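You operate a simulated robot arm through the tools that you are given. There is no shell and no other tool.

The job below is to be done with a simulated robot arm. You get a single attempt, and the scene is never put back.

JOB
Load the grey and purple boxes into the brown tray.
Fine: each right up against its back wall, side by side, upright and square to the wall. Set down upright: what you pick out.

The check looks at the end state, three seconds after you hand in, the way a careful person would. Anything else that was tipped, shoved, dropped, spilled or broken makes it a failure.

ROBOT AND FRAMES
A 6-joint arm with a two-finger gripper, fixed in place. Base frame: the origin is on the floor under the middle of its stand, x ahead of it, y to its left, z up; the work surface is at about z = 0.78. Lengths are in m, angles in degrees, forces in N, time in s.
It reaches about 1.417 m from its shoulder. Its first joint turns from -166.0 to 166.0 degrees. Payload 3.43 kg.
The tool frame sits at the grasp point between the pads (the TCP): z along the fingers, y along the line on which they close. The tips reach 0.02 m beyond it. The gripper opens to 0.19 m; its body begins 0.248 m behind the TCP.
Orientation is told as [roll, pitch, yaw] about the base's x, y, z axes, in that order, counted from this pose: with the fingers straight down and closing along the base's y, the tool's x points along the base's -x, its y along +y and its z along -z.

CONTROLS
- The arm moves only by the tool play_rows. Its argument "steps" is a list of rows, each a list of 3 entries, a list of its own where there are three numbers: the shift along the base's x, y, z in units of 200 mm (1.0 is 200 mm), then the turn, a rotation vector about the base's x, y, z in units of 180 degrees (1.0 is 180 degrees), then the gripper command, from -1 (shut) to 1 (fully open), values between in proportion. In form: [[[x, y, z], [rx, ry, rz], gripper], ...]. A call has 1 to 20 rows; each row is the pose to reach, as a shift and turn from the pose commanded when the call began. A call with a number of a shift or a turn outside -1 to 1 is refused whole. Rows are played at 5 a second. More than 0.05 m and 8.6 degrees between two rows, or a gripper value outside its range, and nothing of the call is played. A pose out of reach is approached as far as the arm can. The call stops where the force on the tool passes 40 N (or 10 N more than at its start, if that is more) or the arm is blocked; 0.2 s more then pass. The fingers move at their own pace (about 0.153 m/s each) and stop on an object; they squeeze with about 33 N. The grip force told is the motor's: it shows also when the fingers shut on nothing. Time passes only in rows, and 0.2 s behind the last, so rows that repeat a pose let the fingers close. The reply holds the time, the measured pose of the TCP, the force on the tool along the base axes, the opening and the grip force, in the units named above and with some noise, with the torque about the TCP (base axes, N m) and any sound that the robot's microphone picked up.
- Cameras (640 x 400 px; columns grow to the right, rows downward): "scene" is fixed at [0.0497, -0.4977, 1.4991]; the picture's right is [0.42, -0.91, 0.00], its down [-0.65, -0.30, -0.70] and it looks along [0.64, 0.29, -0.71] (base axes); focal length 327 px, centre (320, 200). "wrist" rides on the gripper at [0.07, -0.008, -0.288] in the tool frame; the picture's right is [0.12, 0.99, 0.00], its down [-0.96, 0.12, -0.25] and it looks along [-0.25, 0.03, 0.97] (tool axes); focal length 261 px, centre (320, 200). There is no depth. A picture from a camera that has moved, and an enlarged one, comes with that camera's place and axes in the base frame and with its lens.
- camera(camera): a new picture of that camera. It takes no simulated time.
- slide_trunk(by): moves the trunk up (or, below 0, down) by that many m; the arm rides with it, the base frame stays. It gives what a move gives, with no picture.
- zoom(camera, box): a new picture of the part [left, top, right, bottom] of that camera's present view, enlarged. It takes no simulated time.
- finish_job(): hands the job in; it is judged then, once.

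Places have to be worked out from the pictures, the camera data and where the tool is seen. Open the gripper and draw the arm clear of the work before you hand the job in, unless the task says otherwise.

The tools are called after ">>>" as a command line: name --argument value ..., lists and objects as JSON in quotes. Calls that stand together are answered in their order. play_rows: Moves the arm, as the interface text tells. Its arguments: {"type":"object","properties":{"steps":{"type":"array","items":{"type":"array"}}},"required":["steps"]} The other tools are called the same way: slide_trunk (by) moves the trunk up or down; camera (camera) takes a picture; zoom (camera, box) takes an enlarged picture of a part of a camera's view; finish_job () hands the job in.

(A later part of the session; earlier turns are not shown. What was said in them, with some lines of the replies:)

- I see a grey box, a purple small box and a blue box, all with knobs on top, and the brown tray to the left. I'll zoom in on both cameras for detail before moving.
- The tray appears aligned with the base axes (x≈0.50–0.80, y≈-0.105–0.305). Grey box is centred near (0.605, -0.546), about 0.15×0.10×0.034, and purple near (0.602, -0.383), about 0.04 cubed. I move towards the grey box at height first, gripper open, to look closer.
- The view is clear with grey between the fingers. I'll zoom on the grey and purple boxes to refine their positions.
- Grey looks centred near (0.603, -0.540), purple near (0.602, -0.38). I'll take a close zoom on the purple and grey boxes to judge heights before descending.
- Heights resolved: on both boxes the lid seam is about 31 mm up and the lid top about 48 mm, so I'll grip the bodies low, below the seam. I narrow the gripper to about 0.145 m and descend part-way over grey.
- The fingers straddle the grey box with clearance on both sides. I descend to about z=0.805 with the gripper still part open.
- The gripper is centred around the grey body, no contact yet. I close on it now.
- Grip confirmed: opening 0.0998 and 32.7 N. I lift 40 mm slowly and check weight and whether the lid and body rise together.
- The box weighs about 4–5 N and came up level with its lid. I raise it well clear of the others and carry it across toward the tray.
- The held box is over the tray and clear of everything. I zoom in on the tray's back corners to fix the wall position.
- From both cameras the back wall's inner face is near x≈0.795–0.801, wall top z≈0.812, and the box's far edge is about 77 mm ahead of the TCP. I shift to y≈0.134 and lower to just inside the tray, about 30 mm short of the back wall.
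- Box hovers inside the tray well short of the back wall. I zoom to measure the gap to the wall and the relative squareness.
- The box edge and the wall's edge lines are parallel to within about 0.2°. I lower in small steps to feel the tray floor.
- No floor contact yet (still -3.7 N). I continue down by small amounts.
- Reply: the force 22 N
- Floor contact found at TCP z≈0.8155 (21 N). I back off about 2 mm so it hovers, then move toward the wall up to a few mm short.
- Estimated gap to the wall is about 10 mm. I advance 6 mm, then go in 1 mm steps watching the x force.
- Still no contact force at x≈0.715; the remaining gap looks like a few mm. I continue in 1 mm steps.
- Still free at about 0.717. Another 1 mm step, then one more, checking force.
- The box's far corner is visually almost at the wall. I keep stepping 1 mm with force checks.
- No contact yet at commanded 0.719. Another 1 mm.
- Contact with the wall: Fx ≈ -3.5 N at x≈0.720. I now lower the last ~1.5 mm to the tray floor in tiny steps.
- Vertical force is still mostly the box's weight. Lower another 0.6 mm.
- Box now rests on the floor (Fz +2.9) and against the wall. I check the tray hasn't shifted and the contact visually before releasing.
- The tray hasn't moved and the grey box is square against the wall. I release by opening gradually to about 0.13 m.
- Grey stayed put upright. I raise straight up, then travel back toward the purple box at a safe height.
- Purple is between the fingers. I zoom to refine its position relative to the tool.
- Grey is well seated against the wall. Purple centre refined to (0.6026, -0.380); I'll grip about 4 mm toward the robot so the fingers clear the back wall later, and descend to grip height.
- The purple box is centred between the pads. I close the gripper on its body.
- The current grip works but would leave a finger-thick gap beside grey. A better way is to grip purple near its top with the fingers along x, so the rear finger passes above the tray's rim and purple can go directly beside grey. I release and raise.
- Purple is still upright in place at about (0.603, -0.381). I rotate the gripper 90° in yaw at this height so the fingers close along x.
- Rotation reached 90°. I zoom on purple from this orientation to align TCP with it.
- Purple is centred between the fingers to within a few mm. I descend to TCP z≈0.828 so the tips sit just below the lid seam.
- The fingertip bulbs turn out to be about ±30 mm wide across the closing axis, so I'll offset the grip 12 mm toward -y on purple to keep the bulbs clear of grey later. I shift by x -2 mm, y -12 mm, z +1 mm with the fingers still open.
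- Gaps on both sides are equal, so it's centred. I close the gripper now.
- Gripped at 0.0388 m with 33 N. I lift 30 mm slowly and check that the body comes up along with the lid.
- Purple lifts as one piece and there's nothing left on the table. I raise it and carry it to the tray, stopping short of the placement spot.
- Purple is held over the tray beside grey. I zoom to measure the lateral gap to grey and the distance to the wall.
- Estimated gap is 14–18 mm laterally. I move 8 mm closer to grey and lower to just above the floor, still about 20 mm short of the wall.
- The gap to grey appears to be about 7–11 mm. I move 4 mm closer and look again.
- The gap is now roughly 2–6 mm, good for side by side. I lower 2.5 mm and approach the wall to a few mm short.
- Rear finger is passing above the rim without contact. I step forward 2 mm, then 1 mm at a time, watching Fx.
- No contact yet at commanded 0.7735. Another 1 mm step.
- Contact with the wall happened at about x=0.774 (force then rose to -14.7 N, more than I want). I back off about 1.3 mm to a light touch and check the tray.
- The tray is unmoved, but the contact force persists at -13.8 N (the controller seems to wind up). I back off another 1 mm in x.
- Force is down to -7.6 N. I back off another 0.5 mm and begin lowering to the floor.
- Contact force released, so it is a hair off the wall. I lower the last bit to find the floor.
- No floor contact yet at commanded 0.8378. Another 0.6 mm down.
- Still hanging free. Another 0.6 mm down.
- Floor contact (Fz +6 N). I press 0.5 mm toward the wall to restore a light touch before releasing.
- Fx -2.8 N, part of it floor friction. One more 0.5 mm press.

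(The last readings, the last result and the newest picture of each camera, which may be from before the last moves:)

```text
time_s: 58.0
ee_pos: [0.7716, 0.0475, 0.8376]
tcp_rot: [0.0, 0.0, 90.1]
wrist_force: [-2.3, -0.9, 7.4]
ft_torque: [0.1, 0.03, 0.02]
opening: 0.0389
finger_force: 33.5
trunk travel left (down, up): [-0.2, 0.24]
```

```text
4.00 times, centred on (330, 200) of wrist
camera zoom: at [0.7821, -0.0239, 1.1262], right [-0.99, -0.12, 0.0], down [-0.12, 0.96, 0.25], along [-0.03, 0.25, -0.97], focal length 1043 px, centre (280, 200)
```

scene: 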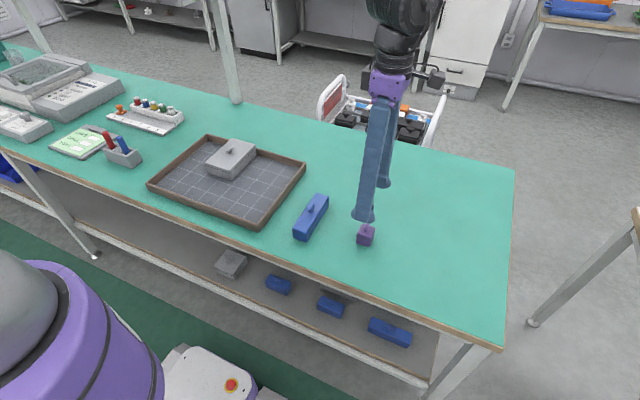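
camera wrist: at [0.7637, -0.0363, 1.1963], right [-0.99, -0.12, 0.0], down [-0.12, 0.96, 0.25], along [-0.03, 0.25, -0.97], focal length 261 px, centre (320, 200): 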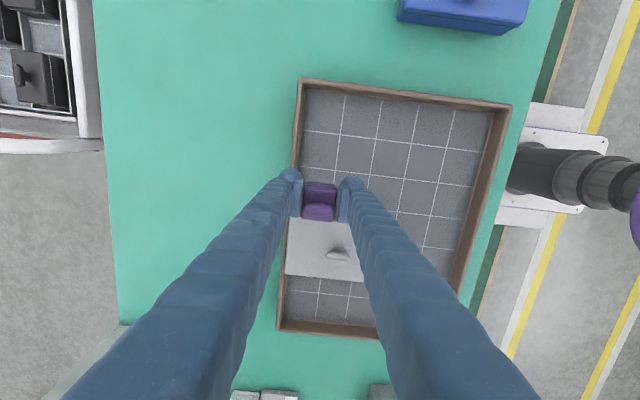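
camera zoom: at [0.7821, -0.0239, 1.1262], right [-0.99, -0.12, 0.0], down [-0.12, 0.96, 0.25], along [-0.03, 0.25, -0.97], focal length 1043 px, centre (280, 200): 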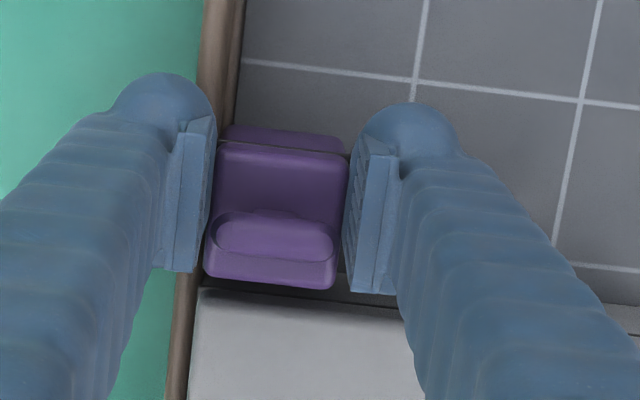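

Visually purple is at the wall, but the force is small. I relieve the floor load slightly and press another 0.5 mm to confirm wall contact.

>>> play_rows --steps '[[[0.0, 0, 0.0025], [0, 0, 0], -1], [[0.0025, 0, 0.0025], [0, 0, 0], -1], [[0.0025, 0, 0.0025], [0, 0, 0], -1]]'

```text
time_s: 58.8
ee_pos: [0.7733, 0.0469, 0.8365]
tcp_rot: [0.0, 0.0, 90.1]
wrist_force: [-3.0, -0.5, -1.2]
ft_torque: [0.01, 0.07, -0.05]
opening: 0.0387
finger_force: 32.8
trunk travel left (down, up): [-0.2, 0.24]
```

Fx -3 N with Fz near zero: purple is lightly against the wall and at the floor. I release by opening gradually.

>>> play_rows --steps '[[[0, 0, 0], [0, 0, 0], -0.55], [[0, 0, 0], [0, 0, 0], -0.5], [[0, 0, 0], [0, 0, 0], -0.4], [[0, 0, 0], [0, 0, 0], -0.25], [[0, 0, 0], [0, 0, 0], -0.15], [[0, 0, 0], [0, 0, 0], -0.15]]'

>>> zoom --camera "wrist" --box '[260, 150, 400, 250]'

>>> zoom --camera "scene" --box '[240, 125, 300, 165]'

```text
time_s: 60.2
ee_pos: [0.7741, 0.0477, 0.838]
tcp_rot: [0.0, 0.0, 90.0]
wrist_force: [0.5, -0.1, 0.0]
ft_torque: [-0.03, 0.01, 0.0]
opening: 0.0807
finger_force: 0.1
trunk travel left (down, up): [-0.2, 0.24]
```

```text
4.00 times, centred on (330, 200) of wrist
camera zoom: at [0.7833, -0.0237, 1.1265], right [-0.99, -0.12, 0.0], down [-0.12, 0.96, 0.25], along [-0.03, 0.25, -0.97], focal length 1043 px, centre (280, 200)
```

zoom: 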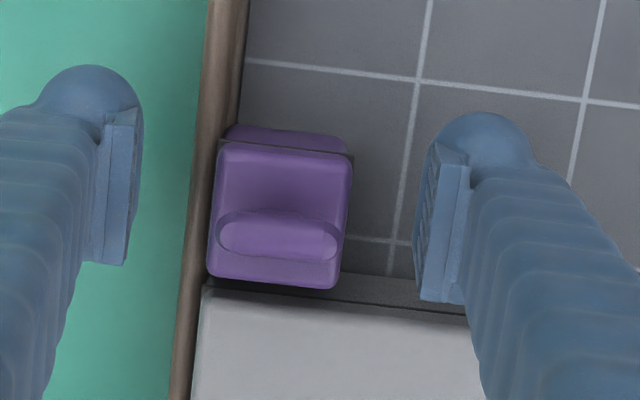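

```text
10.00 times, centred on (270, 145) of scene
camera zoom: at [0.0497, -0.4977, 1.4991], right [0.42, -0.91, 0.0], down [-0.65, -0.3, -0.7], along [0.64, 0.29, -0.71], focal length 3270 px, centre (820, 750)
```

zoom: 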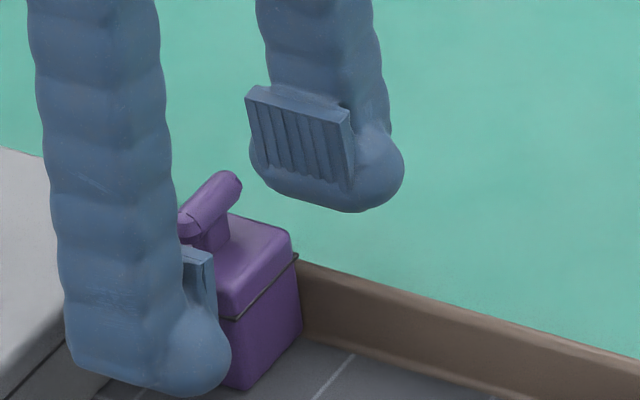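

Purple is standing free against the wall. I raise the gripper straight up clear of both boxes and then inspect.

>>> play_rows --steps '[[[0, 0, 0.05], [0, 0, 0], -0.15], [[0, 0, 0.15], [0, 0, 0], -0.15], [[0, 0, 0.35], [0, 0, 0], -0.15], [[0, 0, 0.55], [0, 0, 0], -0.15], [[0, 0, 0.75], [0, 0, 0], -0.15], [[-0.1, -0.15, 0.85], [0, 0, 0], -0.15], [[-0.3, -0.25, 0.9], [0, 0, 0], -0.15], [[-0.5, -0.35, 0.9], [0, 0, 0], -0.15], [[-0.7, -0.5, 0.9], [0, 0, 0], -0.15], [[-0.7, -0.5, 0.9], [0, 0, 0], -0.15]]'

>>> camera --camera "scene"

>>> zoom --camera "scene" --box '[195, 125, 285, 185]'

>>> camera --camera "wrist"

```text
time_s: 62.4
ee_pos: [0.6338, -0.0519, 1.0178]
tcp_rot: [0.2, 0.0, 90.1]
wrist_force: [-0.4, 0.5, -0.5]
ft_torque: [0.16, 0.01, -0.01]
opening: 0.0807
finger_force: 0.0
trunk travel left (down, up): [-0.2, 0.24]
```

```text
taken
```

scene: 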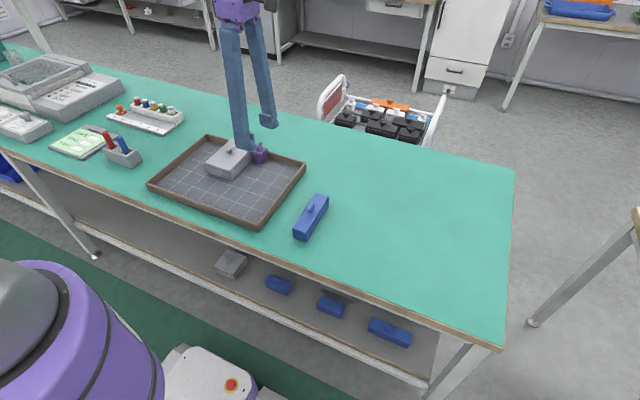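

```text
6.67 times, centred on (240, 155) of scene
camera zoom: at [0.0497, -0.4977, 1.4991], right [0.42, -0.91, 0.0], down [-0.65, -0.3, -0.7], along [0.64, 0.29, -0.71], focal length 2180 px, centre (853, 500)
```

zoom: 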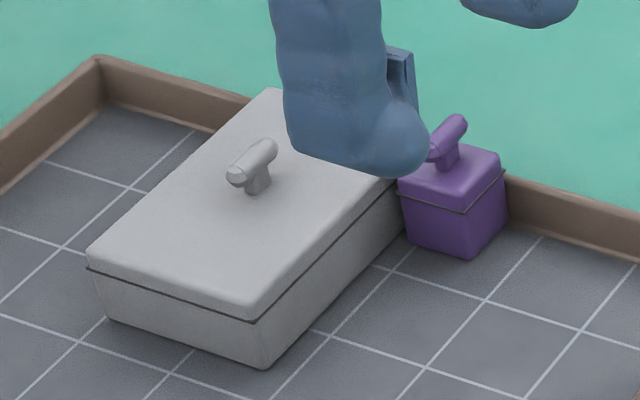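

```text
taken
camera wrist: at [0.6439, -0.1244, 1.3061], right [-0.99, -0.12, 0.0], down [-0.12, 0.96, 0.25], along [-0.03, 0.25, -0.97], focal length 261 px, centre (320, 200)
```

wrist: 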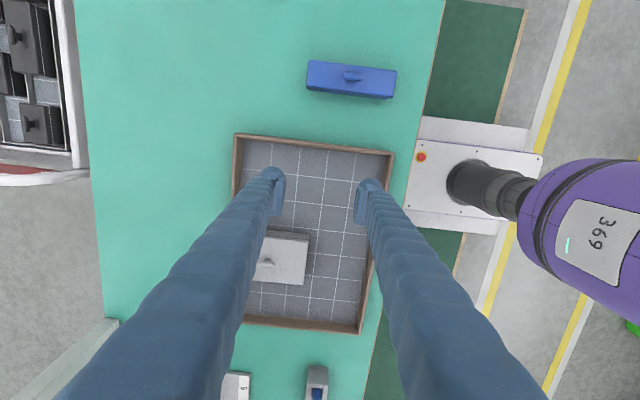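

Both boxes appear upright and in place side by side. I move the arm further off to get an unobstructed view of both.

>>> play_rows --steps '[[[-0.05, -0.2, 0.05], [0, 0, 0], -0.15], [[-0.1, -0.4, 0.1], [0, 0, 0], -0.15], [[-0.15, -0.6, 0.2], [0, 0, 0], -0.15], [[-0.2, -0.8, 0.3], [0, 0, 0], -0.15], [[-0.25, -1.0, 0.35], [0, 0, 0], -0.15], [[-0.25, -1.0, 0.35], [0, 0, 0], -0.15]]'

>>> zoom --camera "scene" --box '[195, 125, 285, 185]'

>>> zoom --camera "scene" --box '[235, 132, 285, 170]'

>>> camera --camera "scene"

>>> camera --camera "wrist"

```text
time_s: 63.8
ee_pos: [0.5839, -0.2523, 1.0914]
tcp_rot: [0.0, 0.0, 90.2]
wrist_force: [-0.2, -1.2, 1.0]
ft_torque: [0.12, -0.01, 0.02]
opening: 0.0808
finger_force: 0.0
trunk travel left (down, up): [-0.2, 0.24]
```

```text
6.67 times, centred on (240, 155) of scene
camera zoom: at [0.0497, -0.4977, 1.4991], right [0.42, -0.91, 0.0], down [-0.65, -0.3, -0.7], along [0.64, 0.29, -0.71], focal length 2180 px, centre (853, 500)
```

zoom: 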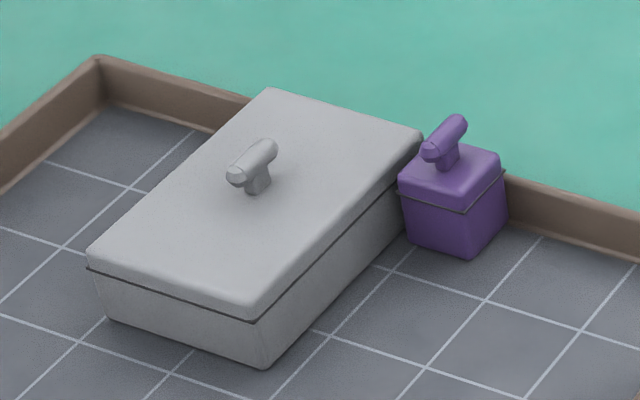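

```text
10.53 times, centred on (260, 151) of scene
camera zoom: at [0.0497, -0.4977, 1.4991], right [0.42, -0.91, 0.0], down [-0.65, -0.3, -0.7], along [0.64, 0.29, -0.71], focal length 3442 px, centre (952, 716)
```

zoom: 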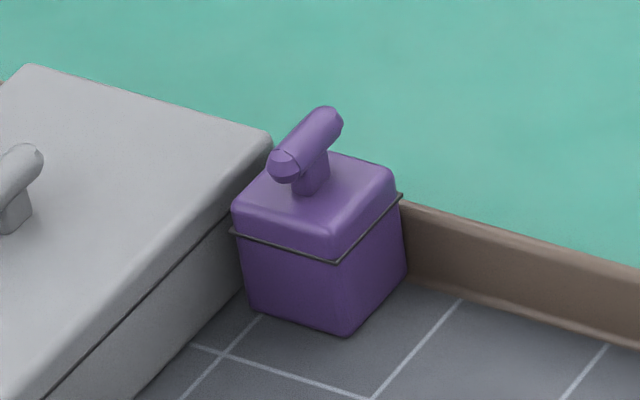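

```text
taken
```

scene: 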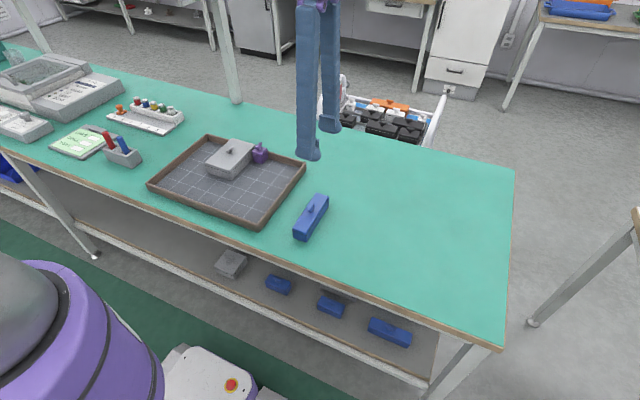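

```text
taken
camera wrist: at [0.5935, -0.3236, 1.3783], right [-0.99, -0.12, 0.0], down [-0.12, 0.96, 0.25], along [-0.03, 0.25, -0.97], focal length 261 px, centre (320, 200)
```

wrist: 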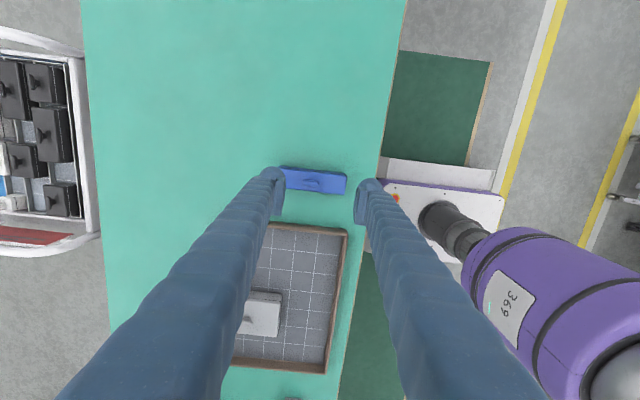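

Everything looks right: lids on, both upright, blue box and tray unchanged. For a final check of the wall contact, I look from straight above with the gripper fully open at a safe height.

>>> play_rows --steps '[[[0.12, 0.2, 0], [0, 0, 0], 0.3], [[0.24, 0.4, 0], [0, 0, 0], 0.7], [[0.36, 0.6, 0], [0, 0, 0], 1.0], [[0.48, 0.8, 0], [0, 0, 0], 1.0], [[0.6, 1.0, 0], [0, 0, 0], 1.0], [[0.7, 1.0, -0.1], [0, 0, 0], 1.0], [[0.8, 1.0, -0.2], [0, 0, 0], 1.0], [[0.9, 1.0, -0.2], [0, 0, 0], 1.0]]'

>>> play_rows --steps '[[[0, 0.2, 0], [0, 0, 0], 1.0], [[0, 0.4, 0], [0, 0, 0], 1.0], [[0, 0.6, 0], [0, 0, 0], 1.0], [[0, 0.7, 0], [0, 0, 0], 1.0], [[0, 0.7, 0], [0, 0, 0], 1.0]]'

>>> camera --camera "wrist"

>>> zoom --camera "wrist" --box '[255, 120, 405, 240]'

```text
time_s: 65.6
ee_pos: [0.7631, -0.0515, 1.0469]
tcp_rot: [0.1, 0.0, 90.0]
wrist_force: [0.8, 1.0, -0.9]
ft_torque: [-0.03, 0.02, 0.01]
opening: 0.1902
finger_force: 0.1
trunk travel left (down, up): [-0.2, 0.24]
```

```text
time_s: 66.8
ee_pos: [0.7642, 0.0889, 1.0491]
tcp_rot: [0.1, -0.1, 90.1]
wrist_force: [-1.2, -0.4, 0.8]
ft_torque: [-0.09, -0.05, -0.02]
opening: 0.1899
finger_force: 0.0
trunk travel left (down, up): [-0.2, 0.24]
```

```text
taken
camera wrist: at [0.7732, 0.018, 1.3371], right [-0.99, -0.12, 0.0], down [-0.12, 0.96, 0.25], along [-0.03, 0.25, -0.97], focal length 261 px, centre (320, 200)
```

wrist: 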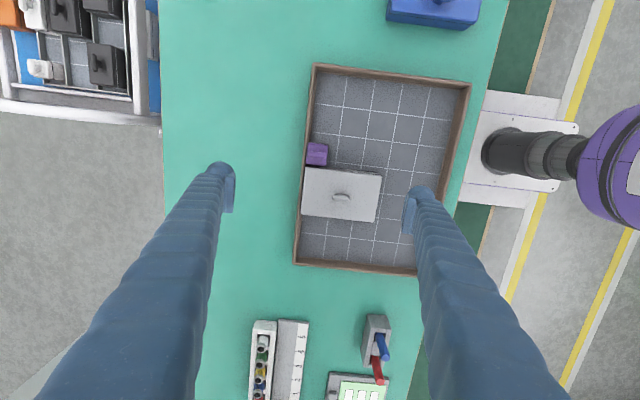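

```text
3.33 times, centred on (330, 180) of wrist
camera zoom: at [0.7732, 0.018, 1.3371], right [-0.99, -0.12, 0.0], down [-0.12, 0.96, 0.25], along [-0.03, 0.25, -0.97], focal length 869 px, centre (287, 267)
```

zoom: 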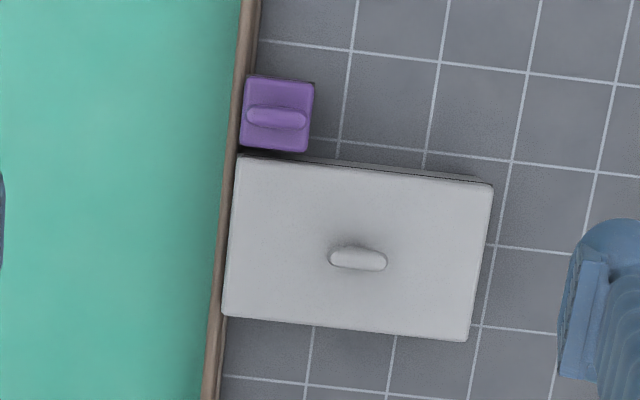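

From above, both boxes sit over the wall's inner edge, square and adjacent. A tighter zoom for the wall line.

>>> zoom --camera "wrist" --box '[295, 135, 345, 170]'

>>> zoom --camera "wrist" --box '[290, 160, 345, 225]'

```text
11.43 times, centred on (320, 152) of wrist
camera zoom: at [0.7732, 0.018, 1.3371], right [-0.99, -0.12, 0.0], down [-0.12, 0.96, 0.25], along [-0.03, 0.25, -0.97], focal length 2979 px, centre (320, 743)
```

zoom: 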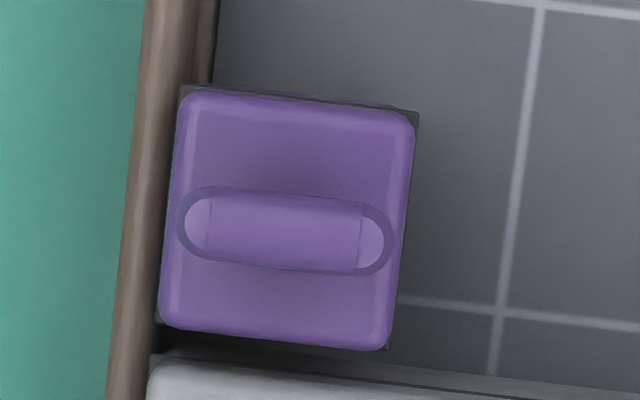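

```text
6.15 times, centred on (318, 192) of wrist
camera zoom: at [0.7732, 0.018, 1.3371], right [-0.99, -0.12, 0.0], down [-0.12, 0.96, 0.25], along [-0.03, 0.25, -0.97], focal length 1604 px, centre (335, 246)
```

zoom: 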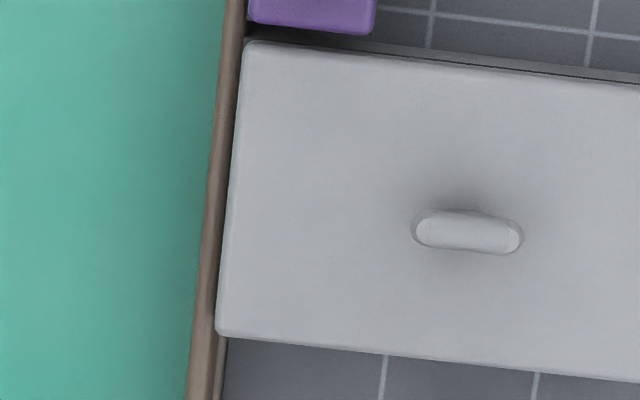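

Both boxes are flush and square to the back wall with only a few mm between them. I draw the open gripper back clear of the work.

>>> play_rows --steps '[[[0, -0.1, 0.15], [0, 0, 0], 1], [[-0.1, -0.25, 0.25], [0, 0, 0], 1], [[-0.25, -0.4, 0.25], [0, 0, 0], 1], [[-0.4, -0.55, 0.25], [0, 0, 0], 1], [[-0.55, -0.7, 0.25], [0, 0, 0], 1], [[-0.7, -0.85, 0.25], [0, 0, 0], 1], [[-0.8, -1.0, 0.25], [0, 0, 0], 1], [[-0.8, -1.0, 0.25], [0, 0, 0], 1]]'

>>> camera --camera "scene"

```text
time_s: 68.6
ee_pos: [0.6019, -0.111, 1.0989]
tcp_rot: [0.2, 0.0, 90.2]
wrist_force: [0.5, -0.4, 0.2]
ft_torque: [0.12, 0.04, 0.02]
opening: 0.1898
finger_force: 0.0
trunk travel left (down, up): [-0.2, 0.24]
```

```text
taken
```

scene: 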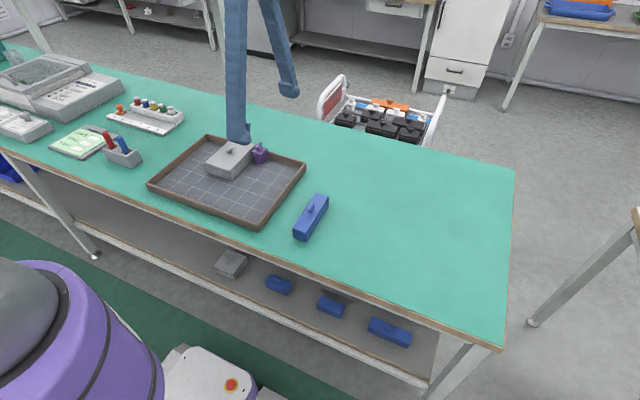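

The arm is clear, the gripper is open, both boxes are in the tray against the back wall, and the rest of the scene is untouched. I hand in the job.

>>> finish_job

```text
The job is handed in.
```

The grey and purple boxes are in the brown tray, upright, square to the back wall and side by side. I've handed the job in. I took "back wall" to mean the side of the tray farthest from the robot.

- **Grey box:** it sits against the back wall with its long side running front to back. I felt light contact with the wall before letting go, and it stayed put.
- **Purple box:** it stands to the right of the grey box as seen from the robot, with a gap I estimate at 2–6 mm between them. While placing it I briefly pressed the wall at about 15 N, more than I intended. I backed off to a light touch before releasing, and the tray had not moved in the pictures.
- **Everything else:** the last pictures show the blue box, the tray and the other items on the table where they started. The lids are on both boxes, the gripper is open and the arm is clear.
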